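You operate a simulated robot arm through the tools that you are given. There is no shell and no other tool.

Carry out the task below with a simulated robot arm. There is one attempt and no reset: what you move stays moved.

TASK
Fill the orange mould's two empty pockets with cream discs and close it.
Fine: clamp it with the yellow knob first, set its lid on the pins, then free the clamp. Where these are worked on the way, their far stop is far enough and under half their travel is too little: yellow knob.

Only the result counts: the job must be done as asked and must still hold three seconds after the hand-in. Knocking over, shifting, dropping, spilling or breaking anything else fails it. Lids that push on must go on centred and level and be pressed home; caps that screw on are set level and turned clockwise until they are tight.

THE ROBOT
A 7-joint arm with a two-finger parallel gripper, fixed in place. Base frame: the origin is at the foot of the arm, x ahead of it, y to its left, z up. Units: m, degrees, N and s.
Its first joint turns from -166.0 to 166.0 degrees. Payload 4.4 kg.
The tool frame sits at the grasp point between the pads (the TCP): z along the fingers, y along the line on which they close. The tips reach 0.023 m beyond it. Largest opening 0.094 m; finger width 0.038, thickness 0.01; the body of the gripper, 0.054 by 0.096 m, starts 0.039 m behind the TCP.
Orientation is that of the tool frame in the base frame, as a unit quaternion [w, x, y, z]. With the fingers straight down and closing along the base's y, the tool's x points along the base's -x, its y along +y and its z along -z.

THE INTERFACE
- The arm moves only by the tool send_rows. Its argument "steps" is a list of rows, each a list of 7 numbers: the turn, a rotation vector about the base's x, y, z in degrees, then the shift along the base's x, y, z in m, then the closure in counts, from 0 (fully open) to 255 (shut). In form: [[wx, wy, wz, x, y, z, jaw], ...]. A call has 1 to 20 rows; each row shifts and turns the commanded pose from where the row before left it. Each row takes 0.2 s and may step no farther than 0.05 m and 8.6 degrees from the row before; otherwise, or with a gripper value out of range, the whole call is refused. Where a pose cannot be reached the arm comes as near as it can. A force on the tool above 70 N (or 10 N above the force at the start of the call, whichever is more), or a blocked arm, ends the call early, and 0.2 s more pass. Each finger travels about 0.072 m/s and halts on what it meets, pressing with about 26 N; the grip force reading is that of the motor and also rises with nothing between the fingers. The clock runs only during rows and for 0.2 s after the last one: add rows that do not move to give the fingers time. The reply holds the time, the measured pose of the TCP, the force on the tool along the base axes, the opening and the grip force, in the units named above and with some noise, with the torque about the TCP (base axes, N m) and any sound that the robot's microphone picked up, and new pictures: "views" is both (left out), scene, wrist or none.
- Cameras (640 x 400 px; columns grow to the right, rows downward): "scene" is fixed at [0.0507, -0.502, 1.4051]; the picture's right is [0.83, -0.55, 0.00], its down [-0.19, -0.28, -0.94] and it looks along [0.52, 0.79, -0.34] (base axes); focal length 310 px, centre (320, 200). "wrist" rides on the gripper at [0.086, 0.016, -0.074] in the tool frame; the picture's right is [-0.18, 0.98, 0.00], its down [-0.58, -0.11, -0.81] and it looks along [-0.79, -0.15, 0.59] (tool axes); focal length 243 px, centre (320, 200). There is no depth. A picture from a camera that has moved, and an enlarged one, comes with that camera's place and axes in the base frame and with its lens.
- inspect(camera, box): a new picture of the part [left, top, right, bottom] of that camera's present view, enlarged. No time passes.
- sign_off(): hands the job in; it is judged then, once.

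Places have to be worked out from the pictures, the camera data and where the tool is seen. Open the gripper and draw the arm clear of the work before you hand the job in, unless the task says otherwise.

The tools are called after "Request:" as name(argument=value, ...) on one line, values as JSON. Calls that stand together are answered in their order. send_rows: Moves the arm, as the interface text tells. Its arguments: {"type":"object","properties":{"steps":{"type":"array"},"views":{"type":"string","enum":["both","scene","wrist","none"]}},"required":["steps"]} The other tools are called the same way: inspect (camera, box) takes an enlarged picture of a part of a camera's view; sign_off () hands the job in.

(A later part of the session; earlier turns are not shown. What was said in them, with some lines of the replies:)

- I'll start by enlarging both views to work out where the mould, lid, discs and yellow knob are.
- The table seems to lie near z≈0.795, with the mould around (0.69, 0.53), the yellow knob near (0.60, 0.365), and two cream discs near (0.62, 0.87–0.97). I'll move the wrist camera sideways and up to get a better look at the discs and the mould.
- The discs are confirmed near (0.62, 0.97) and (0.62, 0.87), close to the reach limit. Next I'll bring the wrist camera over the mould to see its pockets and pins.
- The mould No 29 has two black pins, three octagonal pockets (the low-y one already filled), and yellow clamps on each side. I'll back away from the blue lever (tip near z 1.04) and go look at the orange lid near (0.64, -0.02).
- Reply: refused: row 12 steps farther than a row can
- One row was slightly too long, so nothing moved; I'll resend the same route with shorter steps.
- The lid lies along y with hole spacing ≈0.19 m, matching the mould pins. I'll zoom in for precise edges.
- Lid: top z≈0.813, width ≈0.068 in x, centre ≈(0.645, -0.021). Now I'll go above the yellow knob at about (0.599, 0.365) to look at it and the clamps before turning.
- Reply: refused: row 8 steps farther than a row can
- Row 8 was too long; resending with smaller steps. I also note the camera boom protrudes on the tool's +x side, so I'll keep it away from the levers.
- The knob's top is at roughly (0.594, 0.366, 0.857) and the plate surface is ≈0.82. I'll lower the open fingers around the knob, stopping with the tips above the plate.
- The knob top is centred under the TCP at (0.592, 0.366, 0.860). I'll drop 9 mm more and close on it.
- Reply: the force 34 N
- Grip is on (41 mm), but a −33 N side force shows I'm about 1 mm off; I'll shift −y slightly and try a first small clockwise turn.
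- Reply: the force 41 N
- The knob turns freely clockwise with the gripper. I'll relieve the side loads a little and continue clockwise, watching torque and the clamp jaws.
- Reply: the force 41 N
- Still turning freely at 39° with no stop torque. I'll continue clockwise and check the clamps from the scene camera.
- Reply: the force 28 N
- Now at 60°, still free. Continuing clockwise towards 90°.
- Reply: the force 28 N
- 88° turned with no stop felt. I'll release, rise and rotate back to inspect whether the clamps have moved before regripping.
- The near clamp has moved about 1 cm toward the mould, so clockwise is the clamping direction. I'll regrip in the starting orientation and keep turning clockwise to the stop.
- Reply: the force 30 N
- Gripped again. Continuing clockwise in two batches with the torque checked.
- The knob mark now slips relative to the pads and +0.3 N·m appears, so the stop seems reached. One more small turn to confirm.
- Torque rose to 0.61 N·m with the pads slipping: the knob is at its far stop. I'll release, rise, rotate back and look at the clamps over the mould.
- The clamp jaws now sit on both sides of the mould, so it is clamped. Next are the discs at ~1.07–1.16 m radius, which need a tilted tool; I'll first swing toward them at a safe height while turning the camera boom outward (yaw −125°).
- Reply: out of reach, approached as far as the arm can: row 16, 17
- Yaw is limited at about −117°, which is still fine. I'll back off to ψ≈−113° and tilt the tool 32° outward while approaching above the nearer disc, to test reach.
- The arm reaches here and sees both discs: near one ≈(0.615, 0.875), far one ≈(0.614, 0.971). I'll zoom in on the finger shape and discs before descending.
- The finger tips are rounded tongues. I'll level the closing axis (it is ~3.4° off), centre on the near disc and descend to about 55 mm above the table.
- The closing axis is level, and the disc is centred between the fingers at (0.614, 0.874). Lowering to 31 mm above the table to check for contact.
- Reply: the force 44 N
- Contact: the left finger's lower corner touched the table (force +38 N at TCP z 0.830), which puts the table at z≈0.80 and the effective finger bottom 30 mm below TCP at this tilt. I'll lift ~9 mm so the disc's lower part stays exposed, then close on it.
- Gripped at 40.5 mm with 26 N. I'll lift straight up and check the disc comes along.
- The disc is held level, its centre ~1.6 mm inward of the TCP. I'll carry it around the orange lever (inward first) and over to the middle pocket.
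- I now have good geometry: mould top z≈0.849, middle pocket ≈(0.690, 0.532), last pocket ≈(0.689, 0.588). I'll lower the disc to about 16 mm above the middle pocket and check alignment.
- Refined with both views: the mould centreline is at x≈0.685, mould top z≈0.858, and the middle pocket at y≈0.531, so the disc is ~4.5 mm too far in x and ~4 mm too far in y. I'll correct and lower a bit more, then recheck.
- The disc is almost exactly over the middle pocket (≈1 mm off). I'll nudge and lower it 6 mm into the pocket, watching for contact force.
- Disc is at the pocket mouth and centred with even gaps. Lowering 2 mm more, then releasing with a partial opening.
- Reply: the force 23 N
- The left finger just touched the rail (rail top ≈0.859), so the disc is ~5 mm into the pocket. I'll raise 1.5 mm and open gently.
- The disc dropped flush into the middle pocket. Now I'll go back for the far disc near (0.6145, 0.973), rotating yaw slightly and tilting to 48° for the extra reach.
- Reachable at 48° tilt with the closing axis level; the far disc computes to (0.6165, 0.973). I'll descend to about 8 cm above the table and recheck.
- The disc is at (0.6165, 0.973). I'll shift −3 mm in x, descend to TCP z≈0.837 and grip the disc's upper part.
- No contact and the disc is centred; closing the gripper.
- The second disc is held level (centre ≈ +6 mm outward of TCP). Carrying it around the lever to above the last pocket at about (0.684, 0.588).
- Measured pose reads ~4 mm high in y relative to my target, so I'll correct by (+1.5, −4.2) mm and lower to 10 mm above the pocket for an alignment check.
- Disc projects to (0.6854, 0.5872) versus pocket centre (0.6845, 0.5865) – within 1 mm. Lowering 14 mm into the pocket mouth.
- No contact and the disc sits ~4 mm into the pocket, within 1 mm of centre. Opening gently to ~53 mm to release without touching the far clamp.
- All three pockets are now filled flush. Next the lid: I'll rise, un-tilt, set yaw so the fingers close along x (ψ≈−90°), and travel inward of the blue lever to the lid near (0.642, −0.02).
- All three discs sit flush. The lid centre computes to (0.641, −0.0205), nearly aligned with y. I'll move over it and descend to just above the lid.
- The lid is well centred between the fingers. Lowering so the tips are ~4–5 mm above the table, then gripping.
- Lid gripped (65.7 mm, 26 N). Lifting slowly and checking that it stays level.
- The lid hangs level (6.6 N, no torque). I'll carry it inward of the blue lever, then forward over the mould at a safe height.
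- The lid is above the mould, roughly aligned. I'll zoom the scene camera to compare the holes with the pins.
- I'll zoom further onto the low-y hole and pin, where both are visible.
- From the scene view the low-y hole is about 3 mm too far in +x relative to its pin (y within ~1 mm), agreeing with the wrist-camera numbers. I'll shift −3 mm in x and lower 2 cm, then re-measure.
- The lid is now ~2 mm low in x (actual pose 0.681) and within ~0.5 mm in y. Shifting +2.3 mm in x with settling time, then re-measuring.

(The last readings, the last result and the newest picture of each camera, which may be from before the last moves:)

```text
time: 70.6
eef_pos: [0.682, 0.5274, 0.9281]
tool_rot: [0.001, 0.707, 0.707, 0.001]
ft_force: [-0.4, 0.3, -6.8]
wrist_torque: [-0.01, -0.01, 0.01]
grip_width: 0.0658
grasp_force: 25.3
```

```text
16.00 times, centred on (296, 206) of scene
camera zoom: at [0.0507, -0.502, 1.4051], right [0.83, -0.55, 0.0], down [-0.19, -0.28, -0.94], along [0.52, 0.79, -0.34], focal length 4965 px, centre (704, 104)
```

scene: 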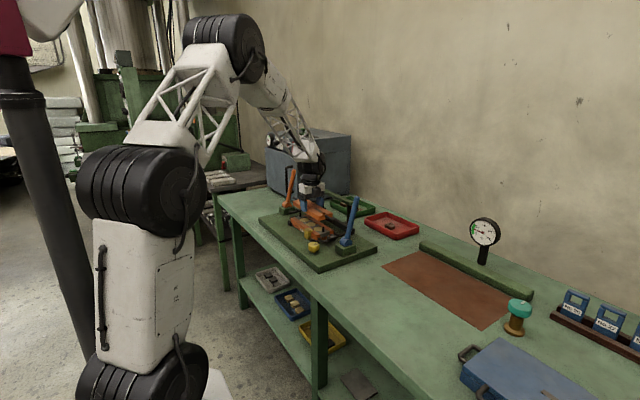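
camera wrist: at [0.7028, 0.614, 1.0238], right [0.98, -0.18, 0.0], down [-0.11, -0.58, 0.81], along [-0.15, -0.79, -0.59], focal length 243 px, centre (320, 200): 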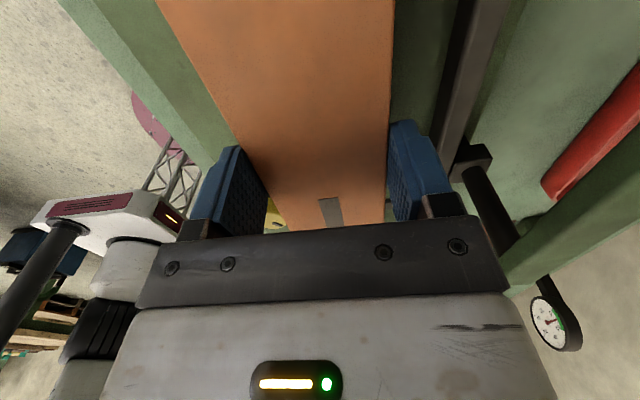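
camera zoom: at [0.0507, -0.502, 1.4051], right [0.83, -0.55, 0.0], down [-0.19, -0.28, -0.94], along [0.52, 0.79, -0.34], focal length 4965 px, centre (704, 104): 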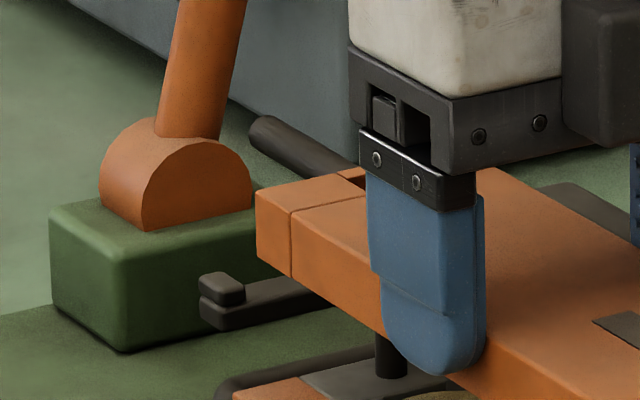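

The lid moved only ~1.2 mm; it is still ~1.5 mm low in x, y matched. Another small +x nudge, then I'll lower to just above the pin tops.

Request:
send_rows(steps=[[0, 0, 0, 0.0018, 0.0002, 0, 255], [0, 0, 0, 0, 0, 0, 255], [0, 0, 0, 0, 0, -0.006, 255], [0, 0, 0, 0, 0, -0.006, 255], [0, 0, 0, 0, 0, 0, 255], [0, 0, 0, 0, 0, 0, 255]], views="none")

Request:
inspect(camera="scene", box=[318, 216, 338, 232])

Request:
inspect(camera="scene", box=[286, 200, 306, 216])

```text
time: 72.0
eef_pos: [0.6841, 0.5292, 0.9168]
tool_rot: [0.001, 0.707, 0.707, 0.0]
ft_force: [0.9, 0.4, -7.3]
wrist_torque: [-0.01, 0.01, 0.02]
grip_width: 0.0658
grasp_force: 26.3
```

```text
16.00 times, centred on (328, 224) of scene
camera zoom: at [0.0507, -0.502, 1.4051], right [0.83, -0.55, 0.0], down [-0.19, -0.28, -0.94], along [0.52, 0.79, -0.34], focal length 4965 px, centre (192, -184)
```

zoom: 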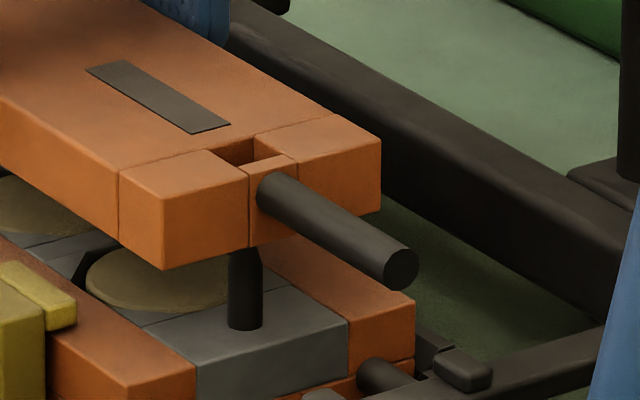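

```text
16.00 times, centred on (296, 208) of scene
camera zoom: at [0.0507, -0.502, 1.4051], right [0.83, -0.55, 0.0], down [-0.19, -0.28, -0.94], along [0.52, 0.79, -0.34], focal length 4965 px, centre (704, 72)
```

zoom: 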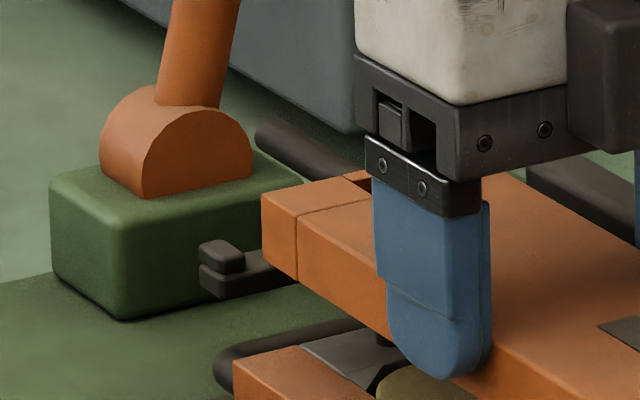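

Alignment now within ~1 mm in both axes and the pin tops are tapered. Lowering 12 mm to engage the pins, watching force.

Request:
send_rows(steps=[[0, 0, 0, 0, -0.0005, -0.004, 255], [0, 0, 0, 0, 0, -0.004, 255], [0, 0, 0, 0, 0, -0.004, 255], [0, 0, 0, 0, 0, 0, 255]], views="none")

Request:
inspect(camera="scene", box=[318, 216, 338, 232])

Request:
inspect(camera="scene", box=[290, 200, 346, 235])

```text
time: 73.0
eef_pos: [0.6835, 0.5282, 0.9032]
tool_rot: [0.002, 0.707, 0.707, -0.001]
ft_force: [0.4, 0.0, -7.9]
wrist_torque: [-0.01, 0.0, -0.01]
grip_width: 0.0657
grasp_force: 26.1
```

```text
16.00 times, centred on (328, 224) of scene
camera zoom: at [0.0507, -0.502, 1.4051], right [0.83, -0.55, 0.0], down [-0.19, -0.28, -0.94], along [0.52, 0.79, -0.34], focal length 4965 px, centre (192, -184)
```

zoom: 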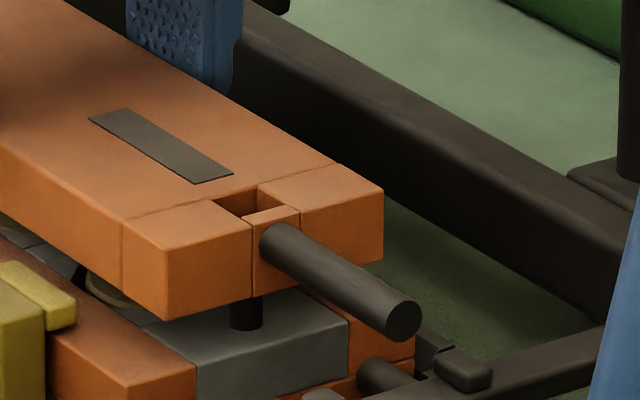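

```text
11.43 times, centred on (318, 218) of scene
camera zoom: at [0.0507, -0.502, 1.4051], right [0.83, -0.55, 0.0], down [-0.19, -0.28, -0.94], along [0.52, 0.79, -0.34], focal length 3547 px, centre (343, 0)
```

zoom: 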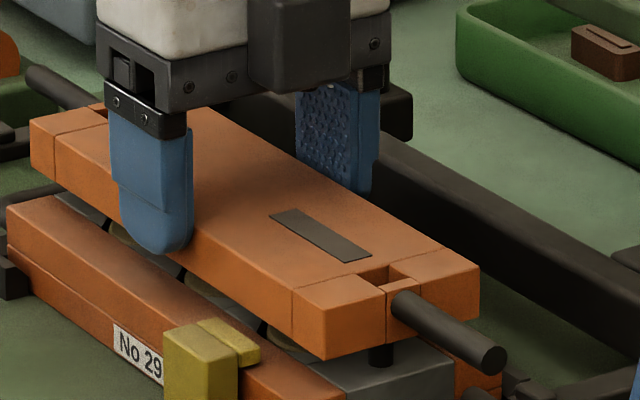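

No force at z=0.903 with pins ~6 mm into the holes. Continuing down in small steps toward seating (expected TCP ≈0.8875).

Request:
send_rows(steps=[[0, 0, 0, 0, 0, -0.004, 255], [0, 0, 0, 0, 0, -0.004, 255], [0, 0, 0, 0, 0, -0.003, 255], [0, 0, 0, 0, 0, 0, 255]], views="none")

Request:
inspect(camera="scene", box=[318, 218, 338, 234])

Request:
inspect(camera="scene", box=[284, 200, 340, 235])

```text
time: 74.0
eef_pos: [0.6842, 0.5287, 0.8921]
tool_rot: [0.001, 0.707, 0.707, 0.0]
ft_force: [0.4, -1.1, -7.4]
wrist_torque: [0.02, 0.01, 0.0]
grip_width: 0.0656
grasp_force: 25.2
```

```text
16.00 times, centred on (328, 226) of scene
camera zoom: at [0.0507, -0.502, 1.4051], right [0.83, -0.55, 0.0], down [-0.19, -0.28, -0.94], along [0.52, 0.79, -0.34], focal length 4965 px, centre (192, -216)
```

zoom: 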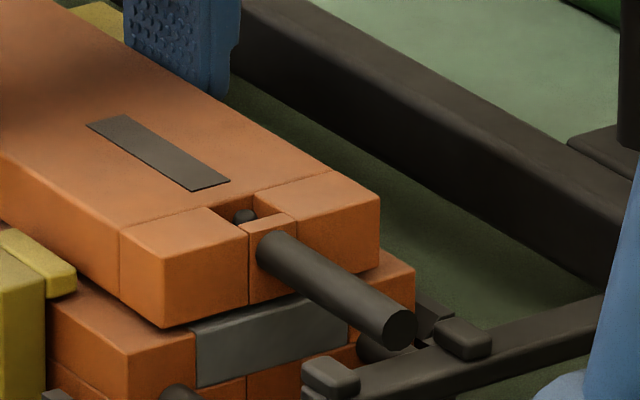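

```text
11.43 times, centred on (312, 218) of scene
camera zoom: at [0.0507, -0.502, 1.4051], right [0.83, -0.55, 0.0], down [-0.19, -0.28, -0.94], along [0.52, 0.79, -0.34], focal length 3547 px, centre (411, 0)
```

zoom: 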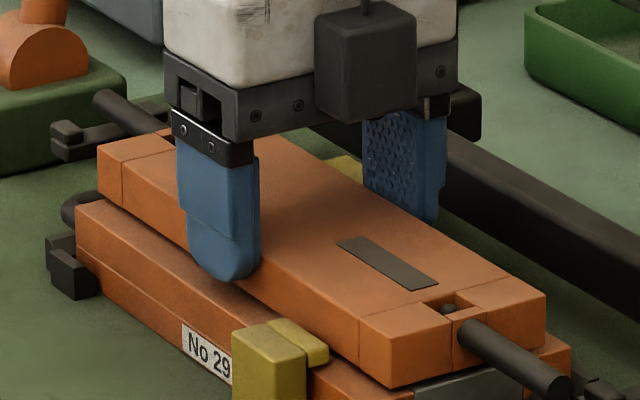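

A pin is now visible inside its hole and there is still no contact force; the lid is ~4–5 mm from seated. Lowering the last few mm.

Request:
send_rows(steps=[[0, 0, 0, 0, 0, -0.002, 255], [0, 0, 0, 0, 0, -0.0015, 255], [0, 0, 0, 0, 0, 0, 255]], views="none")

```text
time: 74.8
eef_pos: [0.6846, 0.527, 0.8892]
tool_rot: [0.001, 0.707, 0.707, 0.001]
ft_force: [0.8, 2.9, 0.3]
wrist_torque: [-0.78, 0.27, -0.04]
grip_width: 0.0655
grasp_force: 26.3
```

First contact appears at the low-y end (torque −0.78 N·m) at z≈0.889. I'll lower 1.5 mm more and check how the load shares.

Request:
send_rows(steps=[[0, 0, 0, 0, 0, -0.001, 255], [0, 0, 0, 0, 0, -0.0007, 255], [0, 0, 0, 0, 0, 0, 255]], views="none")

Request:
inspect(camera="scene", box=[318, 218, 338, 234])

Request:
inspect(camera="scene", box=[284, 204, 316, 224])

```text
time: 75.6
eef_pos: [0.6848, 0.5286, 0.8876]
tool_rot: [0.003, 0.707, 0.707, 0.001]
ft_force: [2.0, -2.4, 19.4]
wrist_torque: [-0.01, 0.04, 0.03]
grip_width: 0.0662
grasp_force: 26.6
```

```text
16.00 times, centred on (328, 226) of scene
camera zoom: at [0.0507, -0.502, 1.4051], right [0.83, -0.55, 0.0], down [-0.19, -0.28, -0.94], along [0.52, 0.79, -0.34], focal length 4965 px, centre (192, -216)
```

zoom: 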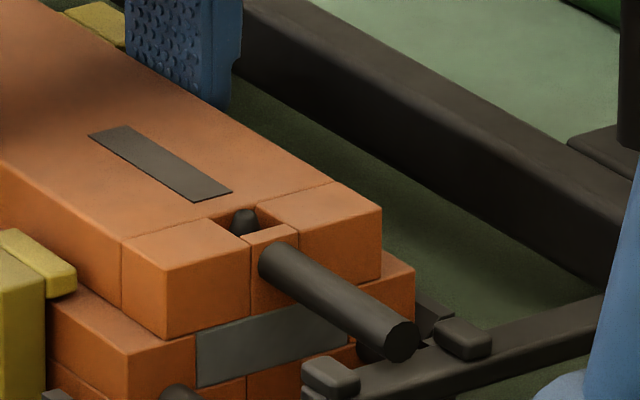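

```text
16.00 times, centred on (300, 214) of scene
camera zoom: at [0.0507, -0.502, 1.4051], right [0.83, -0.55, 0.0], down [-0.19, -0.28, -0.94], along [0.52, 0.79, -0.34], focal length 4965 px, centre (640, -24)
```

zoom: 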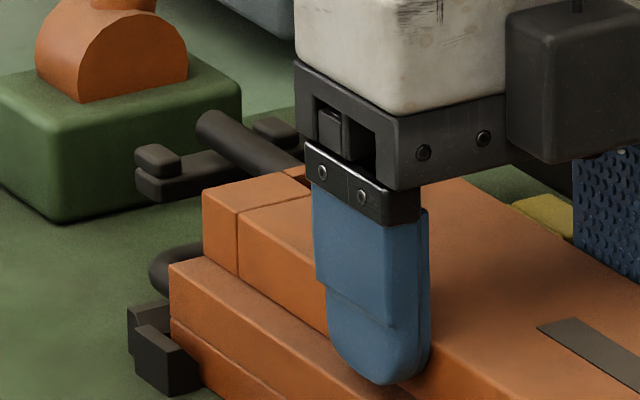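

Both ends now carry load evenly (19 N up, zero torque) at z=0.8876 – the lid is seated flat on the mould with the pins through. Releasing the grip.

Request:
send_rows(steps=[[0, 0, 0, 0, 0, 0.0005, 60], [0, 0, 0, 0, 0, 0, 30], [0, 0, 0, 0, 0, 0, 20], [0, 0, 0, 0, 0, 0.02, 20], [0, 0, 0, 0, 0, 0.03, 20], [0, 0, 0, 0, 0, 0, 20]])

Request:
inspect(camera="scene", box=[284, 200, 348, 240])

Request:
inspect(camera="wrist", box=[160, 0, 480, 200])

```text
time: 77.0
eef_pos: [0.6863, 0.5275, 0.9394]
tool_rot: [0.001, 0.707, 0.707, 0.001]
ft_force: [0.3, 0.9, 0.4]
wrist_torque: [0.07, -0.02, -0.02]
grip_width: 0.0867
grasp_force: 0.0
camera wrist: at [0.7018, 0.6136, 1.0142], right [0.98, -0.18, 0.0], down [-0.11, -0.58, 0.81], along [-0.15, -0.79, -0.59], focal length 243 px, centre (320, 200)
```

scene: 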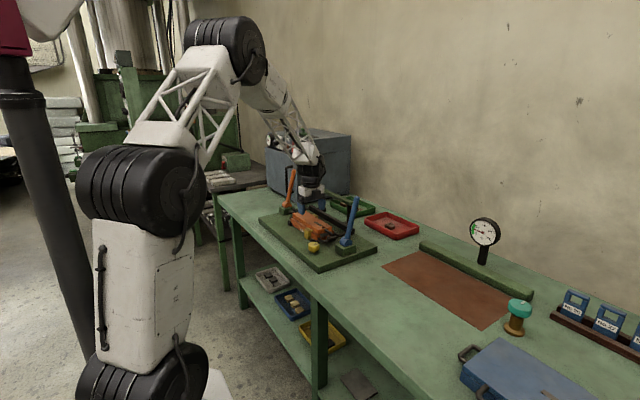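
wrist: 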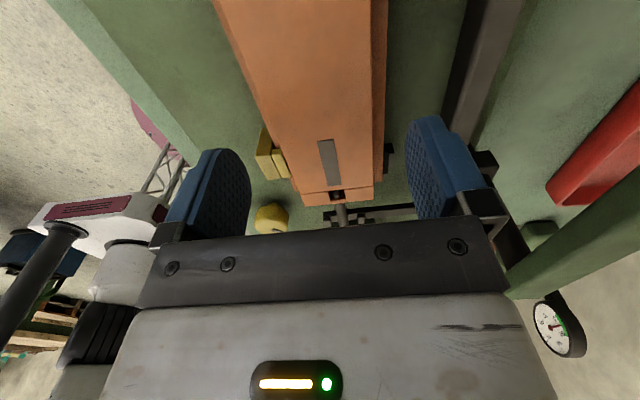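

```text
10.00 times, centred on (316, 220) of scene
camera zoom: at [0.0507, -0.502, 1.4051], right [0.83, -0.55, 0.0], down [-0.19, -0.28, -0.94], along [0.52, 0.79, -0.34], focal length 3103 px, centre (360, 0)
```

zoom: 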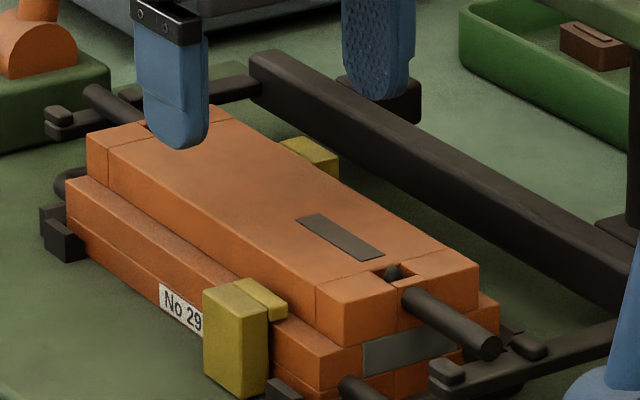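

```text
2.00 times, centred on (320, 100) of wrist
camera zoom: at [0.7018, 0.6136, 1.0142], right [0.98, -0.18, 0.0], down [-0.11, -0.58, 0.81], along [-0.15, -0.79, -0.59], focal length 485 px, centre (320, 400)
```

zoom: 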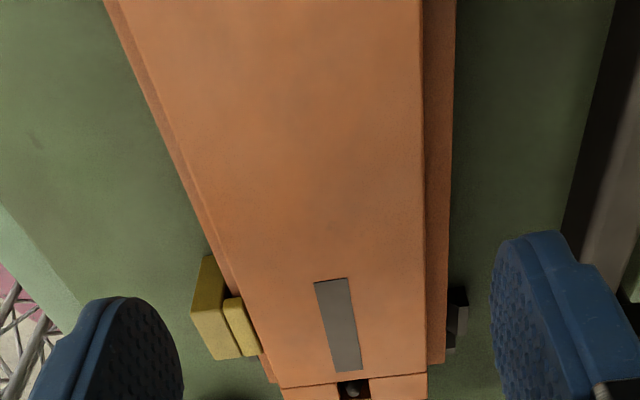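

The lid sits squarely on the mould, with the pins visible in the holes. I'll close the fingers and press gently on the lid's centre to make sure it is home.

Request:
send_rows(steps=[[0, 0, 0, -0.0015, 0.001, 0, 255], [0, 0, 0, 0, 0, 0, 255], [0, 0, 0, 0, 0, 0, 255], [0, 0, 0, 0, 0, -0.02, 255], [0, 0, 0, 0, 0, -0.015, 255], [0, 0, 0, 0, 0, -0.004, 255], [0, 0, 0, 0, 0, 0, 255]], views="none")

```text
time: 78.8
eef_pos: [0.6828, 0.5293, 0.9035]
tool_rot: [0.002, 0.707, 0.707, 0.002]
ft_force: [0.6, 0.3, 5.8]
wrist_torque: [-0.12, -0.01, 0.09]
grip_width: 0.0
grasp_force: 25.9
stopped in row 7: the force on the tool passed its limit at 72 N (the readings are from after the stop); the commanded pose is now the measured one
```

The press exceeded the limit briefly (72 N) as the lid top was ~3 mm higher than I assumed; the lid is certainly pressed home. Let me rise and check everything visually.

Request:
send_rows(steps=[[0, 0, 0, 0, 0, 0.03, 255], [0, 0, 0, 0, 0, 0.04, 255], [0, 0, 0, 0, 0, 0, 255]])

Request:
inspect(camera="scene", box=[284, 200, 348, 240])

Request:
inspect(camera="scene", box=[318, 218, 338, 234])

Request:
inspect(camera="scene", box=[284, 204, 316, 224])

```text
time: 79.6
eef_pos: [0.6822, 0.5317, 0.9747]
tool_rot: [0.002, 0.707, 0.707, 0.001]
ft_force: [0.7, -0.7, -0.9]
wrist_torque: [0.0, -0.03, -0.01]
grip_width: 0.0
grasp_force: 25.7
camera wrist: at [0.6984, 0.6172, 1.0492], right [0.98, -0.18, 0.0], down [-0.11, -0.58, 0.81], along [-0.15, -0.79, -0.59], focal length 243 px, centre (320, 200)
```

scene: 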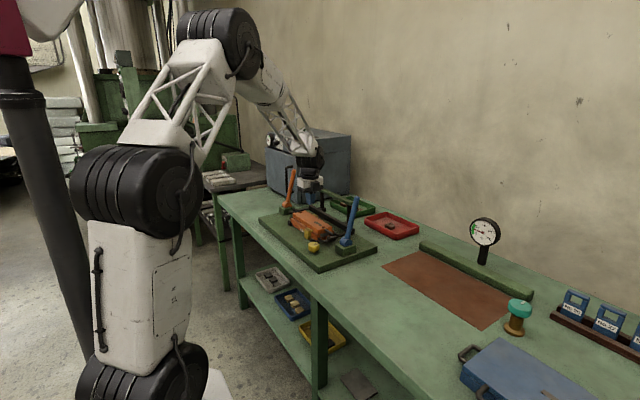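
wrist: 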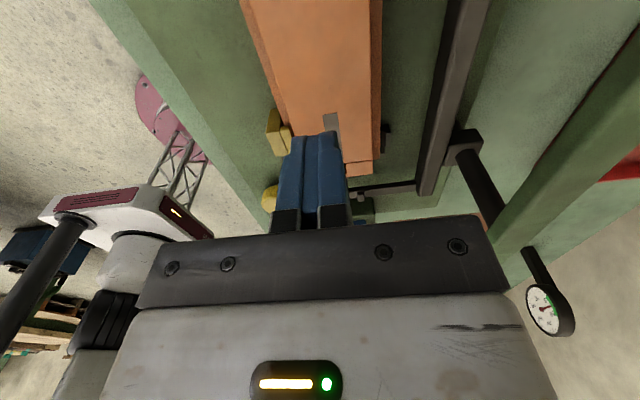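

```text
10.00 times, centred on (316, 220) of scene
camera zoom: at [0.0507, -0.502, 1.4051], right [0.83, -0.55, 0.0], down [-0.19, -0.28, -0.94], along [0.52, 0.79, -0.34], focal length 3103 px, centre (360, 0)
```

zoom: 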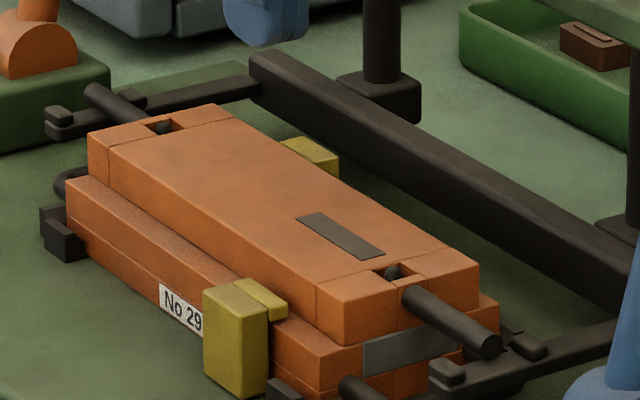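

```text
16.00 times, centred on (328, 226) of scene
camera zoom: at [0.0507, -0.502, 1.4051], right [0.83, -0.55, 0.0], down [-0.19, -0.28, -0.94], along [0.52, 0.79, -0.34], focal length 4965 px, centre (192, -216)
```

zoom: 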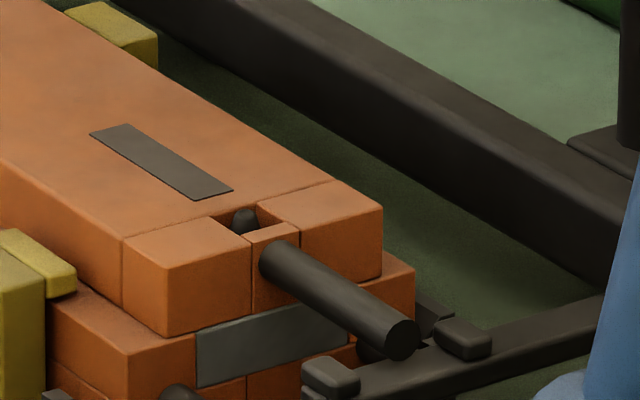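

```text
16.00 times, centred on (300, 214) of scene
camera zoom: at [0.0507, -0.502, 1.4051], right [0.83, -0.55, 0.0], down [-0.19, -0.28, -0.94], along [0.52, 0.79, -0.34], focal length 4965 px, centre (640, -24)
```

zoom: 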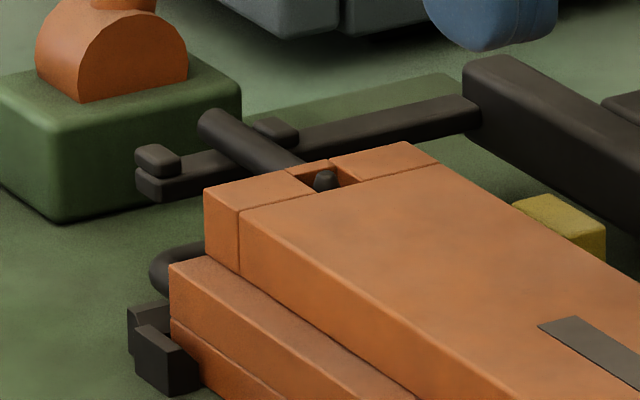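

Both pins are visible in the holes and the lid is level. Now to free the clamp: I'll move over the yellow knob with the current yaw (−90°), ready to turn it counter-clockwise through >120°.

Request:
send_rows(steps=[[0, 0, 0, -0.0178, -0.0334, 0.01, 0], [0, 0, 0, -0.0178, -0.0334, 0, 0], [0, 0, 0, -0.0178, -0.0334, 0, 0], [0, 0, 0, -0.0178, -0.0334, 0, 0], [0, 0, 0, -0.0178, -0.0334, 0, 0], [0, 0, 0, 0, 0, -0.025, 0], [0, 0, 0, 0, 0, 0, 0]])

Request:
inspect(camera="wrist", box=[160, 0, 480, 200])

Request:
inspect(camera="scene", box=[270, 190, 366, 250])

```text
time: 81.2
eef_pos: [0.5919, 0.363, 0.9582]
tool_rot: [0.002, 0.707, 0.707, 0.001]
ft_force: [0.2, -0.2, -0.3]
wrist_torque: [-0.01, 0.0, 0.04]
grip_width: 0.0937
grasp_force: 0.1
camera wrist: at [0.6088, 0.4487, 1.0343], right [0.98, -0.18, 0.01], down [-0.11, -0.58, 0.81], along [-0.15, -0.79, -0.59], focal length 243 px, centre (320, 200)
```

scene: 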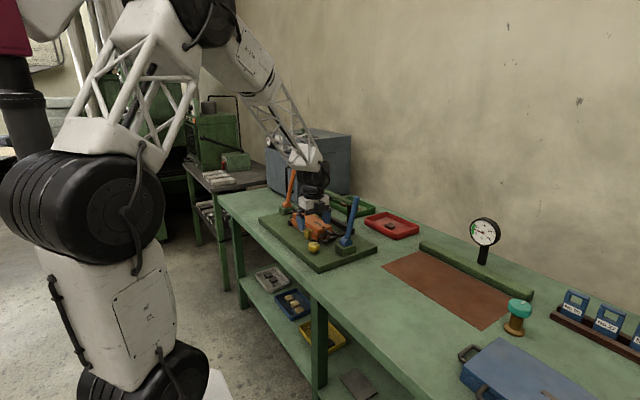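
wrist: 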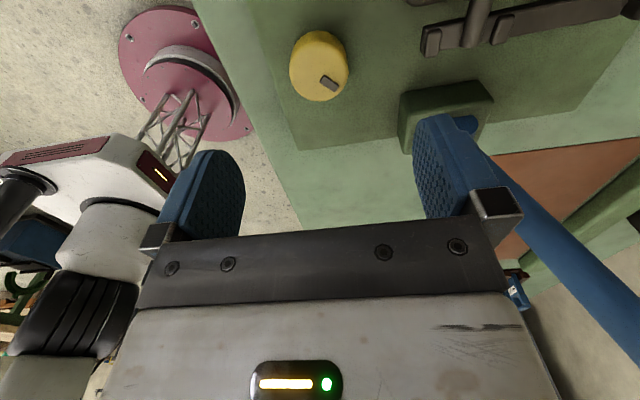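

```text
2.00 times, centred on (320, 100) of wrist
camera zoom: at [0.6088, 0.4487, 1.0343], right [0.98, -0.18, 0.01], down [-0.11, -0.58, 0.81], along [-0.15, -0.79, -0.59], focal length 485 px, centre (320, 400)
```

zoom: 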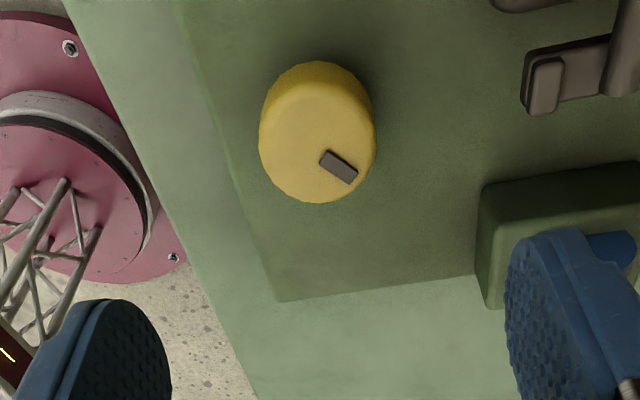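

```text
6.67 times, centred on (318, 220) of scene
camera zoom: at [0.0507, -0.502, 1.4051], right [0.83, -0.55, 0.0], down [-0.19, -0.28, -0.94], along [0.52, 0.79, -0.34], focal length 2069 px, centre (333, 67)
```

zoom: 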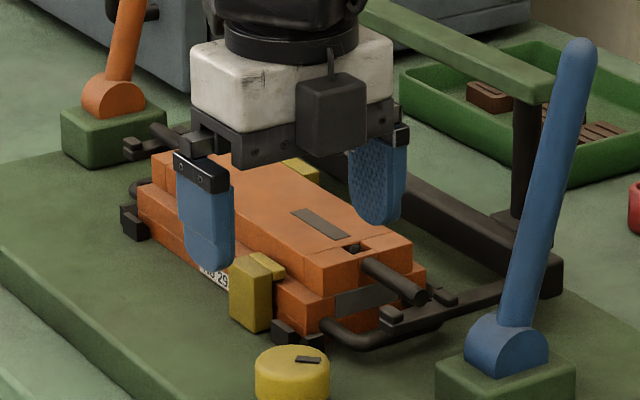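

The knob's mark has turned exactly ~90° from its starting position, so its travel is 90°. Descending onto the knob and gripping.

Request:
send_rows(steps=[[0, 0, 0, 0.001, 0.0018, -0.03, 0], [0, 0, 0, 0, 0, -0.03, 0], [0, 0, 0, 0, 0, -0.025, 0], [0, 0, 0, 0, 0, -0.015, 0], [0, 0, 0, 0, 0, 0, 0]], views="wrist")

Request:
inspect(camera="scene", box=[280, 205, 360, 255])

```text
time: 82.4
eef_pos: [0.5969, 0.3656, 0.8554]
tool_rot: [0.001, 0.708, 0.707, 0.002]
ft_force: [0.4, -0.2, -0.3]
wrist_torque: [-0.01, 0.0, -0.01]
grip_width: 0.0939
grasp_force: 0.0
camera wrist: at [0.6129, 0.4514, 0.9319], right [0.98, -0.18, 0.01], down [-0.11, -0.58, 0.81], along [-0.15, -0.79, -0.59], focal length 243 px, centre (320, 200)
```

wrist: 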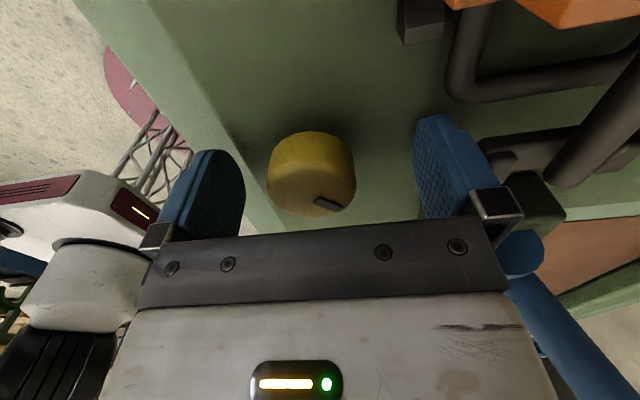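

```text
8.00 times, centred on (320, 230) of scene
camera zoom: at [0.0507, -0.502, 1.4051], right [0.83, -0.55, 0.0], down [-0.19, -0.28, -0.94], along [0.52, 0.79, -0.34], focal length 2483 px, centre (320, -40)
```

zoom: 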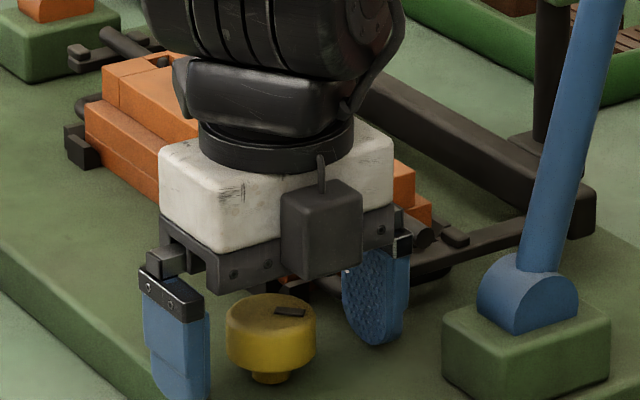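

The gripper is ~4 mm too far in +x relative to the knob; shifting −3.8 mm and then closing.

Request:
send_rows(steps=[[0, 0, 0, -0.0038, -0.0005, 0, 0], [0, 0, 0, 0, 0, 0, 0], [0, 0, 0, 0, 0, 0, 130], [0, 0, 0, 0, 0, 0, 160], [0, 0, 0, 0, 0, 0, 255], [0, 0, 0, 0, 0, 0, 255]], views="wrist")

```text
time: 83.8
eef_pos: [0.5921, 0.3652, 0.8577]
tool_rot: [0.002, 0.707, 0.707, 0.001]
ft_force: [-14.0, 2.0, 5.9]
wrist_torque: [-0.01, 0.93, 0.02]
grip_width: 0.0415
grasp_force: 44.7
camera wrist: at [0.6092, 0.4506, 0.9323], right [0.98, -0.18, 0.0], down [-0.11, -0.58, 0.81], along [-0.15, -0.79, -0.59], focal length 243 px, centre (320, 200)
```

wrist: 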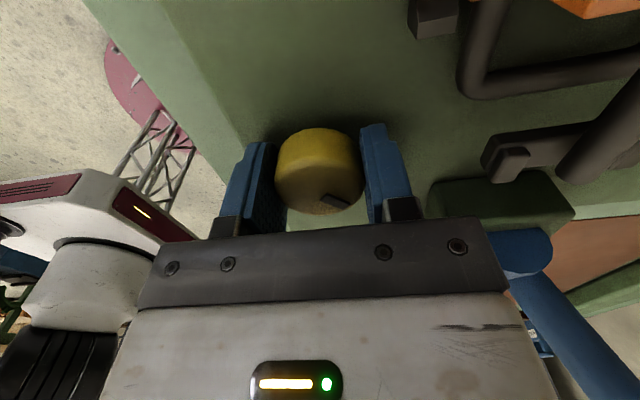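

Gripped with moderate side load (−14 N). Turning counter-clockwise (+z) in the first batch, ~42°.

Request:
send_rows(steps=[[0, 0, 7, -0.0003, 0, 0, 255], [0, 0, 7, 0, 0, 0, 255], [0, 0, 7, 0, 0, 0, 255], [0, 0, 7, 0, 0, 0, 255], [0, 0, 7, 0, 0, 0, 255], [0, 0, 7, 0, 0, 0, 255], [0, 0, 0, 0, 0, 0, 255]], views="wrist")

```text
time: 85.2
eef_pos: [0.5936, 0.3636, 0.8586]
tool_rot: [0.002, 0.433, 0.901, 0.004]
ft_force: [9.5, 10.4, -9.4]
wrist_torque: [-0.73, 0.43, -0.01]
grip_width: 0.0416
grasp_force: 45.0
stopped in row 6: the force on the tool passed its limit at 71 N (the readings are from after the stop); the commanded pose is now the measured one
camera wrist: at [0.5522, 0.4416, 0.9341], right [0.88, 0.47, 0.01], down [0.27, -0.53, 0.81], along [0.38, -0.71, -0.59], focal length 243 px, centre (320, 200)
```

wrist: 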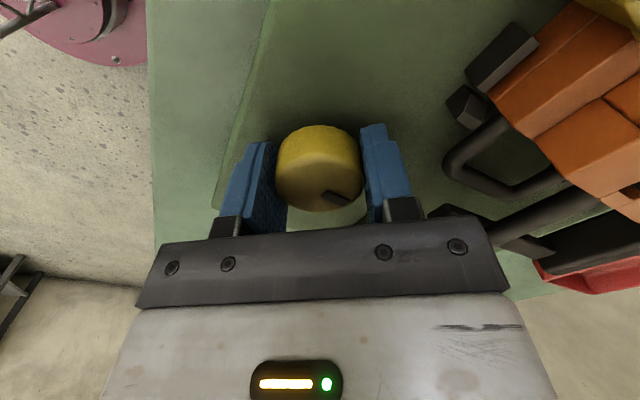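

The side load tripped at 39° of turn, but the knob followed and loads are now small. Continuing counter-clockwise in smaller steps.

Request:
send_rows(steps=[[0, 0, 5, 0, 0, -0.0005, 255], [0, 0, 5, 0, 0, 0, 255], [0, 0, 5, 0, 0, 0, 255], [0, 0, 0, 0, 0, 0, 255]], views="none")

```text
time: 86.2
eef_pos: [0.5939, 0.3641, 0.8582]
tool_rot: [0.002, 0.312, 0.95, 0.004]
ft_force: [6.6, 36.6, -4.5]
wrist_torque: [0.02, 1.08, -0.04]
grip_width: 0.0415
grasp_force: 45.4
```

Side force +37 N in y; relieving by +0.9 mm in y and continuing.

Request:
send_rows(steps=[[0, 0, 0, 0.0002, 0.0009, 0, 255], [0, 0, 5, 0, 0, 0, 255], [0, 0, 5, 0, 0, 0, 255], [0, 0, 5, 0, 0, 0, 255], [0, 0, 0, 0, 0, 0, 255]], views="none")

```text
time: 87.3
eef_pos: [0.5949, 0.366, 0.8582]
tool_rot: [0.0, 0.186, 0.983, 0.004]
ft_force: [21.8, 23.6, -1.3]
wrist_torque: [-0.61, 0.15, -0.06]
grip_width: 0.0414
grasp_force: 45.8
```

Now at ψ≈−21° (69° turned). Relieving slightly and continuing to the open stop.

Request:
send_rows(steps=[[0, 0, 0, 0.0006, 0.0006, 0, 255], [0, 0, 5, 0, 0, 0, 255], [0, 0, 5, 0, 0, 0, 255], [0, 0, 5, 0, 0, 0, 255], [0, 0, 0, 0, 0, 0, 255]], views="wrist")

```text
time: 88.5
eef_pos: [0.5941, 0.3645, 0.8595]
tool_rot: [0.001, 0.056, 0.998, 0.004]
ft_force: [28.1, 15.2, -1.6]
wrist_torque: [-0.84, -0.34, 0.0]
grip_width: 0.0415
grasp_force: 45.2
camera wrist: at [0.5103, 0.3902, 0.9341], right [0.29, 0.96, 0.01], down [0.56, -0.18, 0.81], along [0.77, -0.23, -0.59], focal length 243 px, centre (320, 200)
```

wrist: 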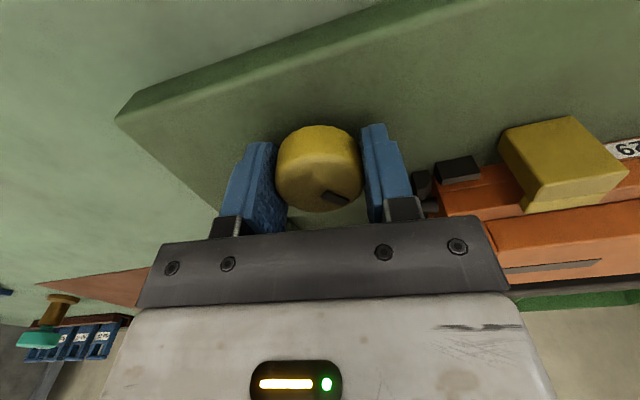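

84° turned and the knob still follows. Going on to the stop.

Request:
send_rows(steps=[[0, 0, 0, 0.0006, 0.0003, 0, 255], [0, 0, 5, 0, 0, 0, 255], [0, 0, 5, 0, 0, 0, 255], [0, 0, 5, 0, 0, 0, 255], [0, 0, 0, 0, 0, 0, 255]], views="wrist")

```text
time: 89.8
eef_pos: [0.5927, 0.3641, 0.8576]
tool_rot: [-0.001, -0.075, 0.997, 0.003]
ft_force: [-12.0, -20.8, 9.7]
wrist_torque: [-0.57, 0.41, -0.52]
grip_width: 0.0419
grasp_force: 44.5
camera wrist: at [0.5054, 0.3678, 0.933], right [0.03, 1.0, 0.01], down [0.59, -0.03, 0.8], along [0.8, -0.02, -0.6], focal length 243 px, centre (320, 200)
```

wrist: 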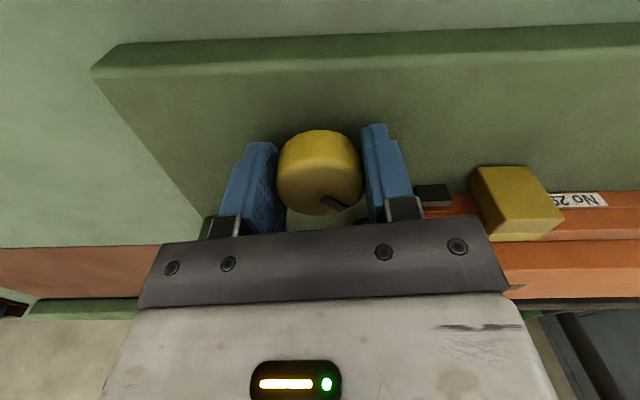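

A −0.52 N·m reaction torque shows the knob is back at its open stop. Releasing, rising and checking the clamps.

Request:
send_rows(steps=[[0, 0, -3, 0, 0, 0, 200], [0, 0, 0, 0, 0, 0, 100], [0, 0, 0, 0, 0, 0, 0], [0, 0, 0, 0, 0, 0, 0], [0, 0, 0, 0, 0, 0.03, 0], [0, 0, 0, 0, 0, 0.035, 0], [0, 0, -5, -0.02, 0, 0.035, 0], [0, 0, 0, -0.03, 0.01, 0.03, 0], [0, 0, 0, 0, 0.035, 0.02, 0], [0, 0, 0, 0, 0.045, 0, 0], [0, 0, 0, 0, 0.045, 0, 0], [0, 0, 0, 0, 0.02, 0, 0], [0, 0, 0, 0, 0, 0, 0]])

Request:
inspect(camera="scene", box=[280, 195, 360, 245])

Request:
inspect(camera="wrist", box=[160, 0, 480, 200])

```text
time: 92.5
eef_pos: [0.5463, 0.5218, 1.009]
tool_rot: [0.001, -0.005, 1.0, 0.005]
ft_force: [0.3, -0.3, 0.4]
wrist_torque: [0.03, 0.01, 0.01]
grip_width: 0.094
grasp_force: 0.1
camera wrist: at [0.4592, 0.5364, 1.0848], right [0.17, 0.98, 0.01], down [0.58, -0.11, 0.81], along [0.79, -0.14, -0.59], focal length 243 px, centre (320, 200)
```

scene: 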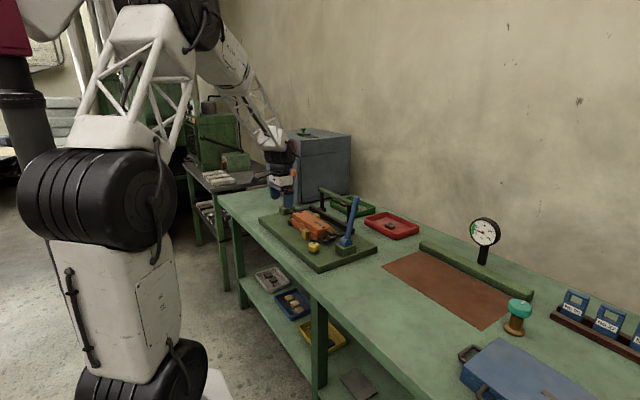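
wrist: 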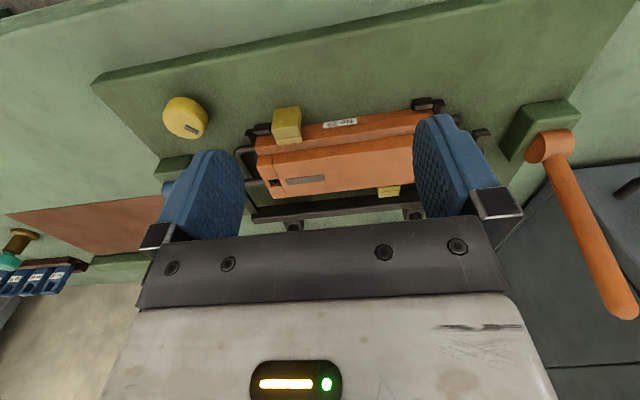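

```text
8.00 times, centred on (320, 220) of scene
camera zoom: at [0.0507, -0.502, 1.4051], right [0.83, -0.55, 0.0], down [-0.19, -0.28, -0.94], along [0.52, 0.79, -0.34], focal length 2483 px, centre (320, 40)
```

zoom: 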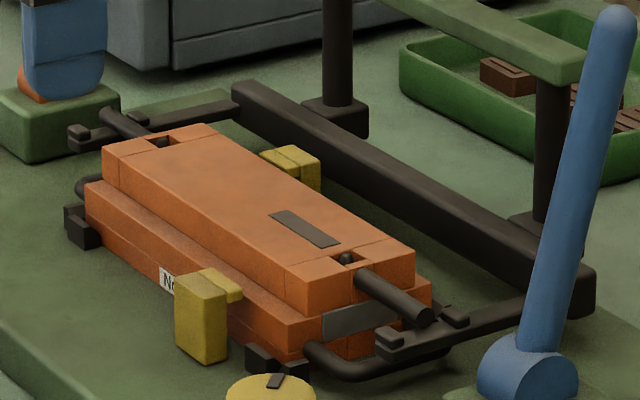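

```text
2.00 times, centred on (320, 100) of wrist
camera zoom: at [0.4592, 0.5364, 1.0848], right [0.17, 0.98, 0.01], down [0.58, -0.11, 0.81], along [0.79, -0.14, -0.59], focal length 485 px, centre (320, 400)
```

zoom: 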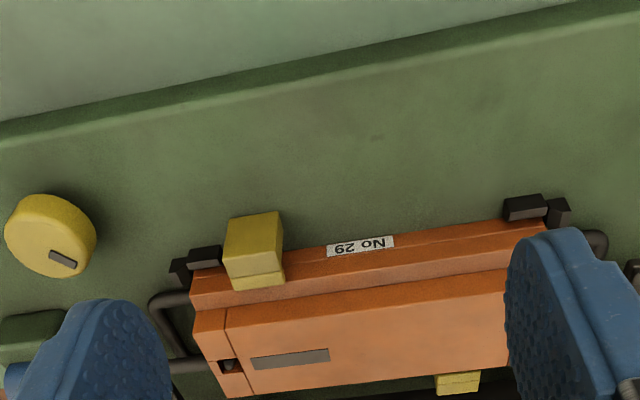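

The clamps have backed off to their starting positions and the lid remains seated on its pins. Retreating the arm up and away, then a final check.

Request:
send_rows(steps=[[0, 0, 0, -0.02, -0.02, 0.04, 0], [0, 0, 0, -0.02, -0.02, 0.04, 0], [0, 0, 0, -0.02, -0.03, 0.03, 0], [0, 0, 0, -0.02, -0.03, 0.02, 0], [0, 0, 0, 0, 0, 0, 0], [0, 0, 0, 0, 0, 0, 0]])

Request:
inspect(camera="scene", box=[230, 170, 390, 270])

Request:
inspect(camera="scene", box=[284, 200, 348, 240])

```text
time: 94.0
eef_pos: [0.4642, 0.4213, 1.1352]
tool_rot: [-0.001, -0.005, 1.0, 0.005]
ft_force: [-0.5, -0.2, 0.0]
wrist_torque: [0.03, -0.01, -0.01]
grip_width: 0.0939
grasp_force: 0.0
camera wrist: at [0.3783, 0.4368, 1.2115], right [0.17, 0.98, 0.01], down [0.58, -0.11, 0.81], along [0.79, -0.14, -0.59], focal length 243 px, centre (320, 200)
```

scene: 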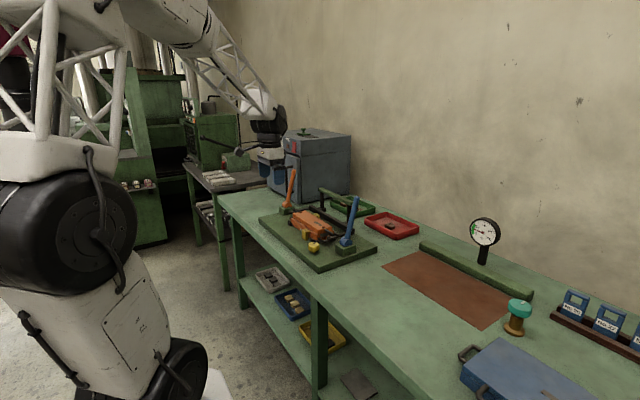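
wrist: 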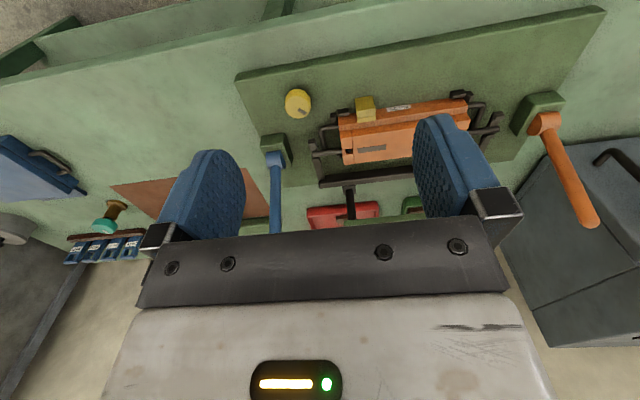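

```text
4.00 times, centred on (310, 220) of scene
camera zoom: at [0.0507, -0.502, 1.4051], right [0.83, -0.55, 0.0], down [-0.19, -0.28, -0.94], along [0.52, 0.79, -0.34], focal length 1241 px, centre (360, 120)
```

zoom: 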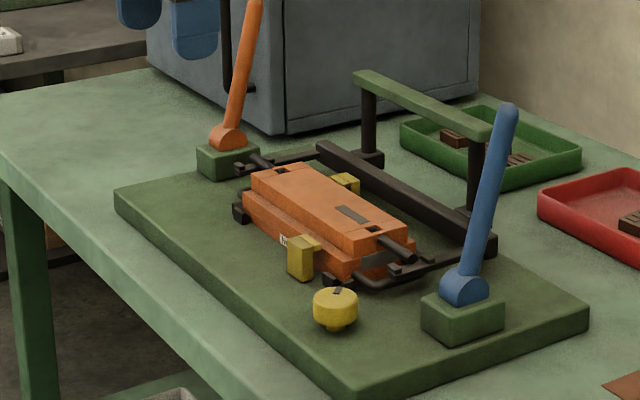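

```text
10.00 times, centred on (316, 220) of scene
camera zoom: at [0.0507, -0.502, 1.4051], right [0.83, -0.55, 0.0], down [-0.19, -0.28, -0.94], along [0.52, 0.79, -0.34], focal length 3103 px, centre (360, 0)
```

zoom: 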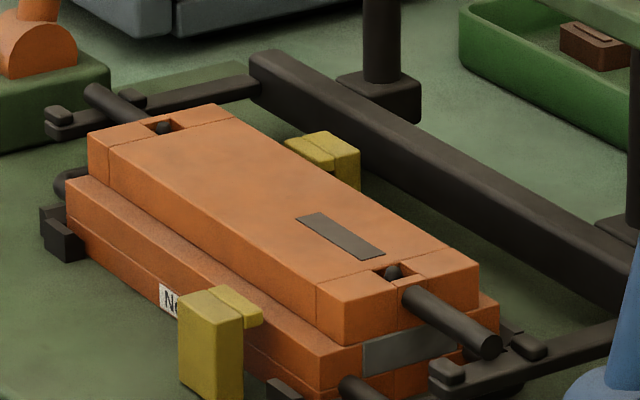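

The final views show all three pockets were filled before closing. The lid is level and home on both pins, the clamps are freed, the gripper is open and clear, and nothing else was disturbed. Handing in.

Request:
sign_off()

```text
The job is handed in.
```

The orange mould is closed with all three pockets filled, and the clamp is free again. I've handed the job in.

- **Clamp:** I turned the yellow knob clockwise about 90° until it met its far stop, and the jaws closed on the mould.
- **Discs:** Both cream discs dropped flush into the two empty pockets.
- **Lid:** It went onto both pins and sits level. I pressed it down at the centre. That press tripped the force limit at about 72 N, because the lid top was a few millimetres higher than I had worked out. The pictures afterwards showed nothing had moved.
- **Freeing the clamp:** I turned the knob back to its open stop, and the jaws went back to where they started. Side load tripped the force limit once on the way, at 71 N; I finished the turn in smaller steps.

At hand-in the gripper was open and the arm was clear of the work. The last pictures showed the lid still on its pins and nothing else disturbed.
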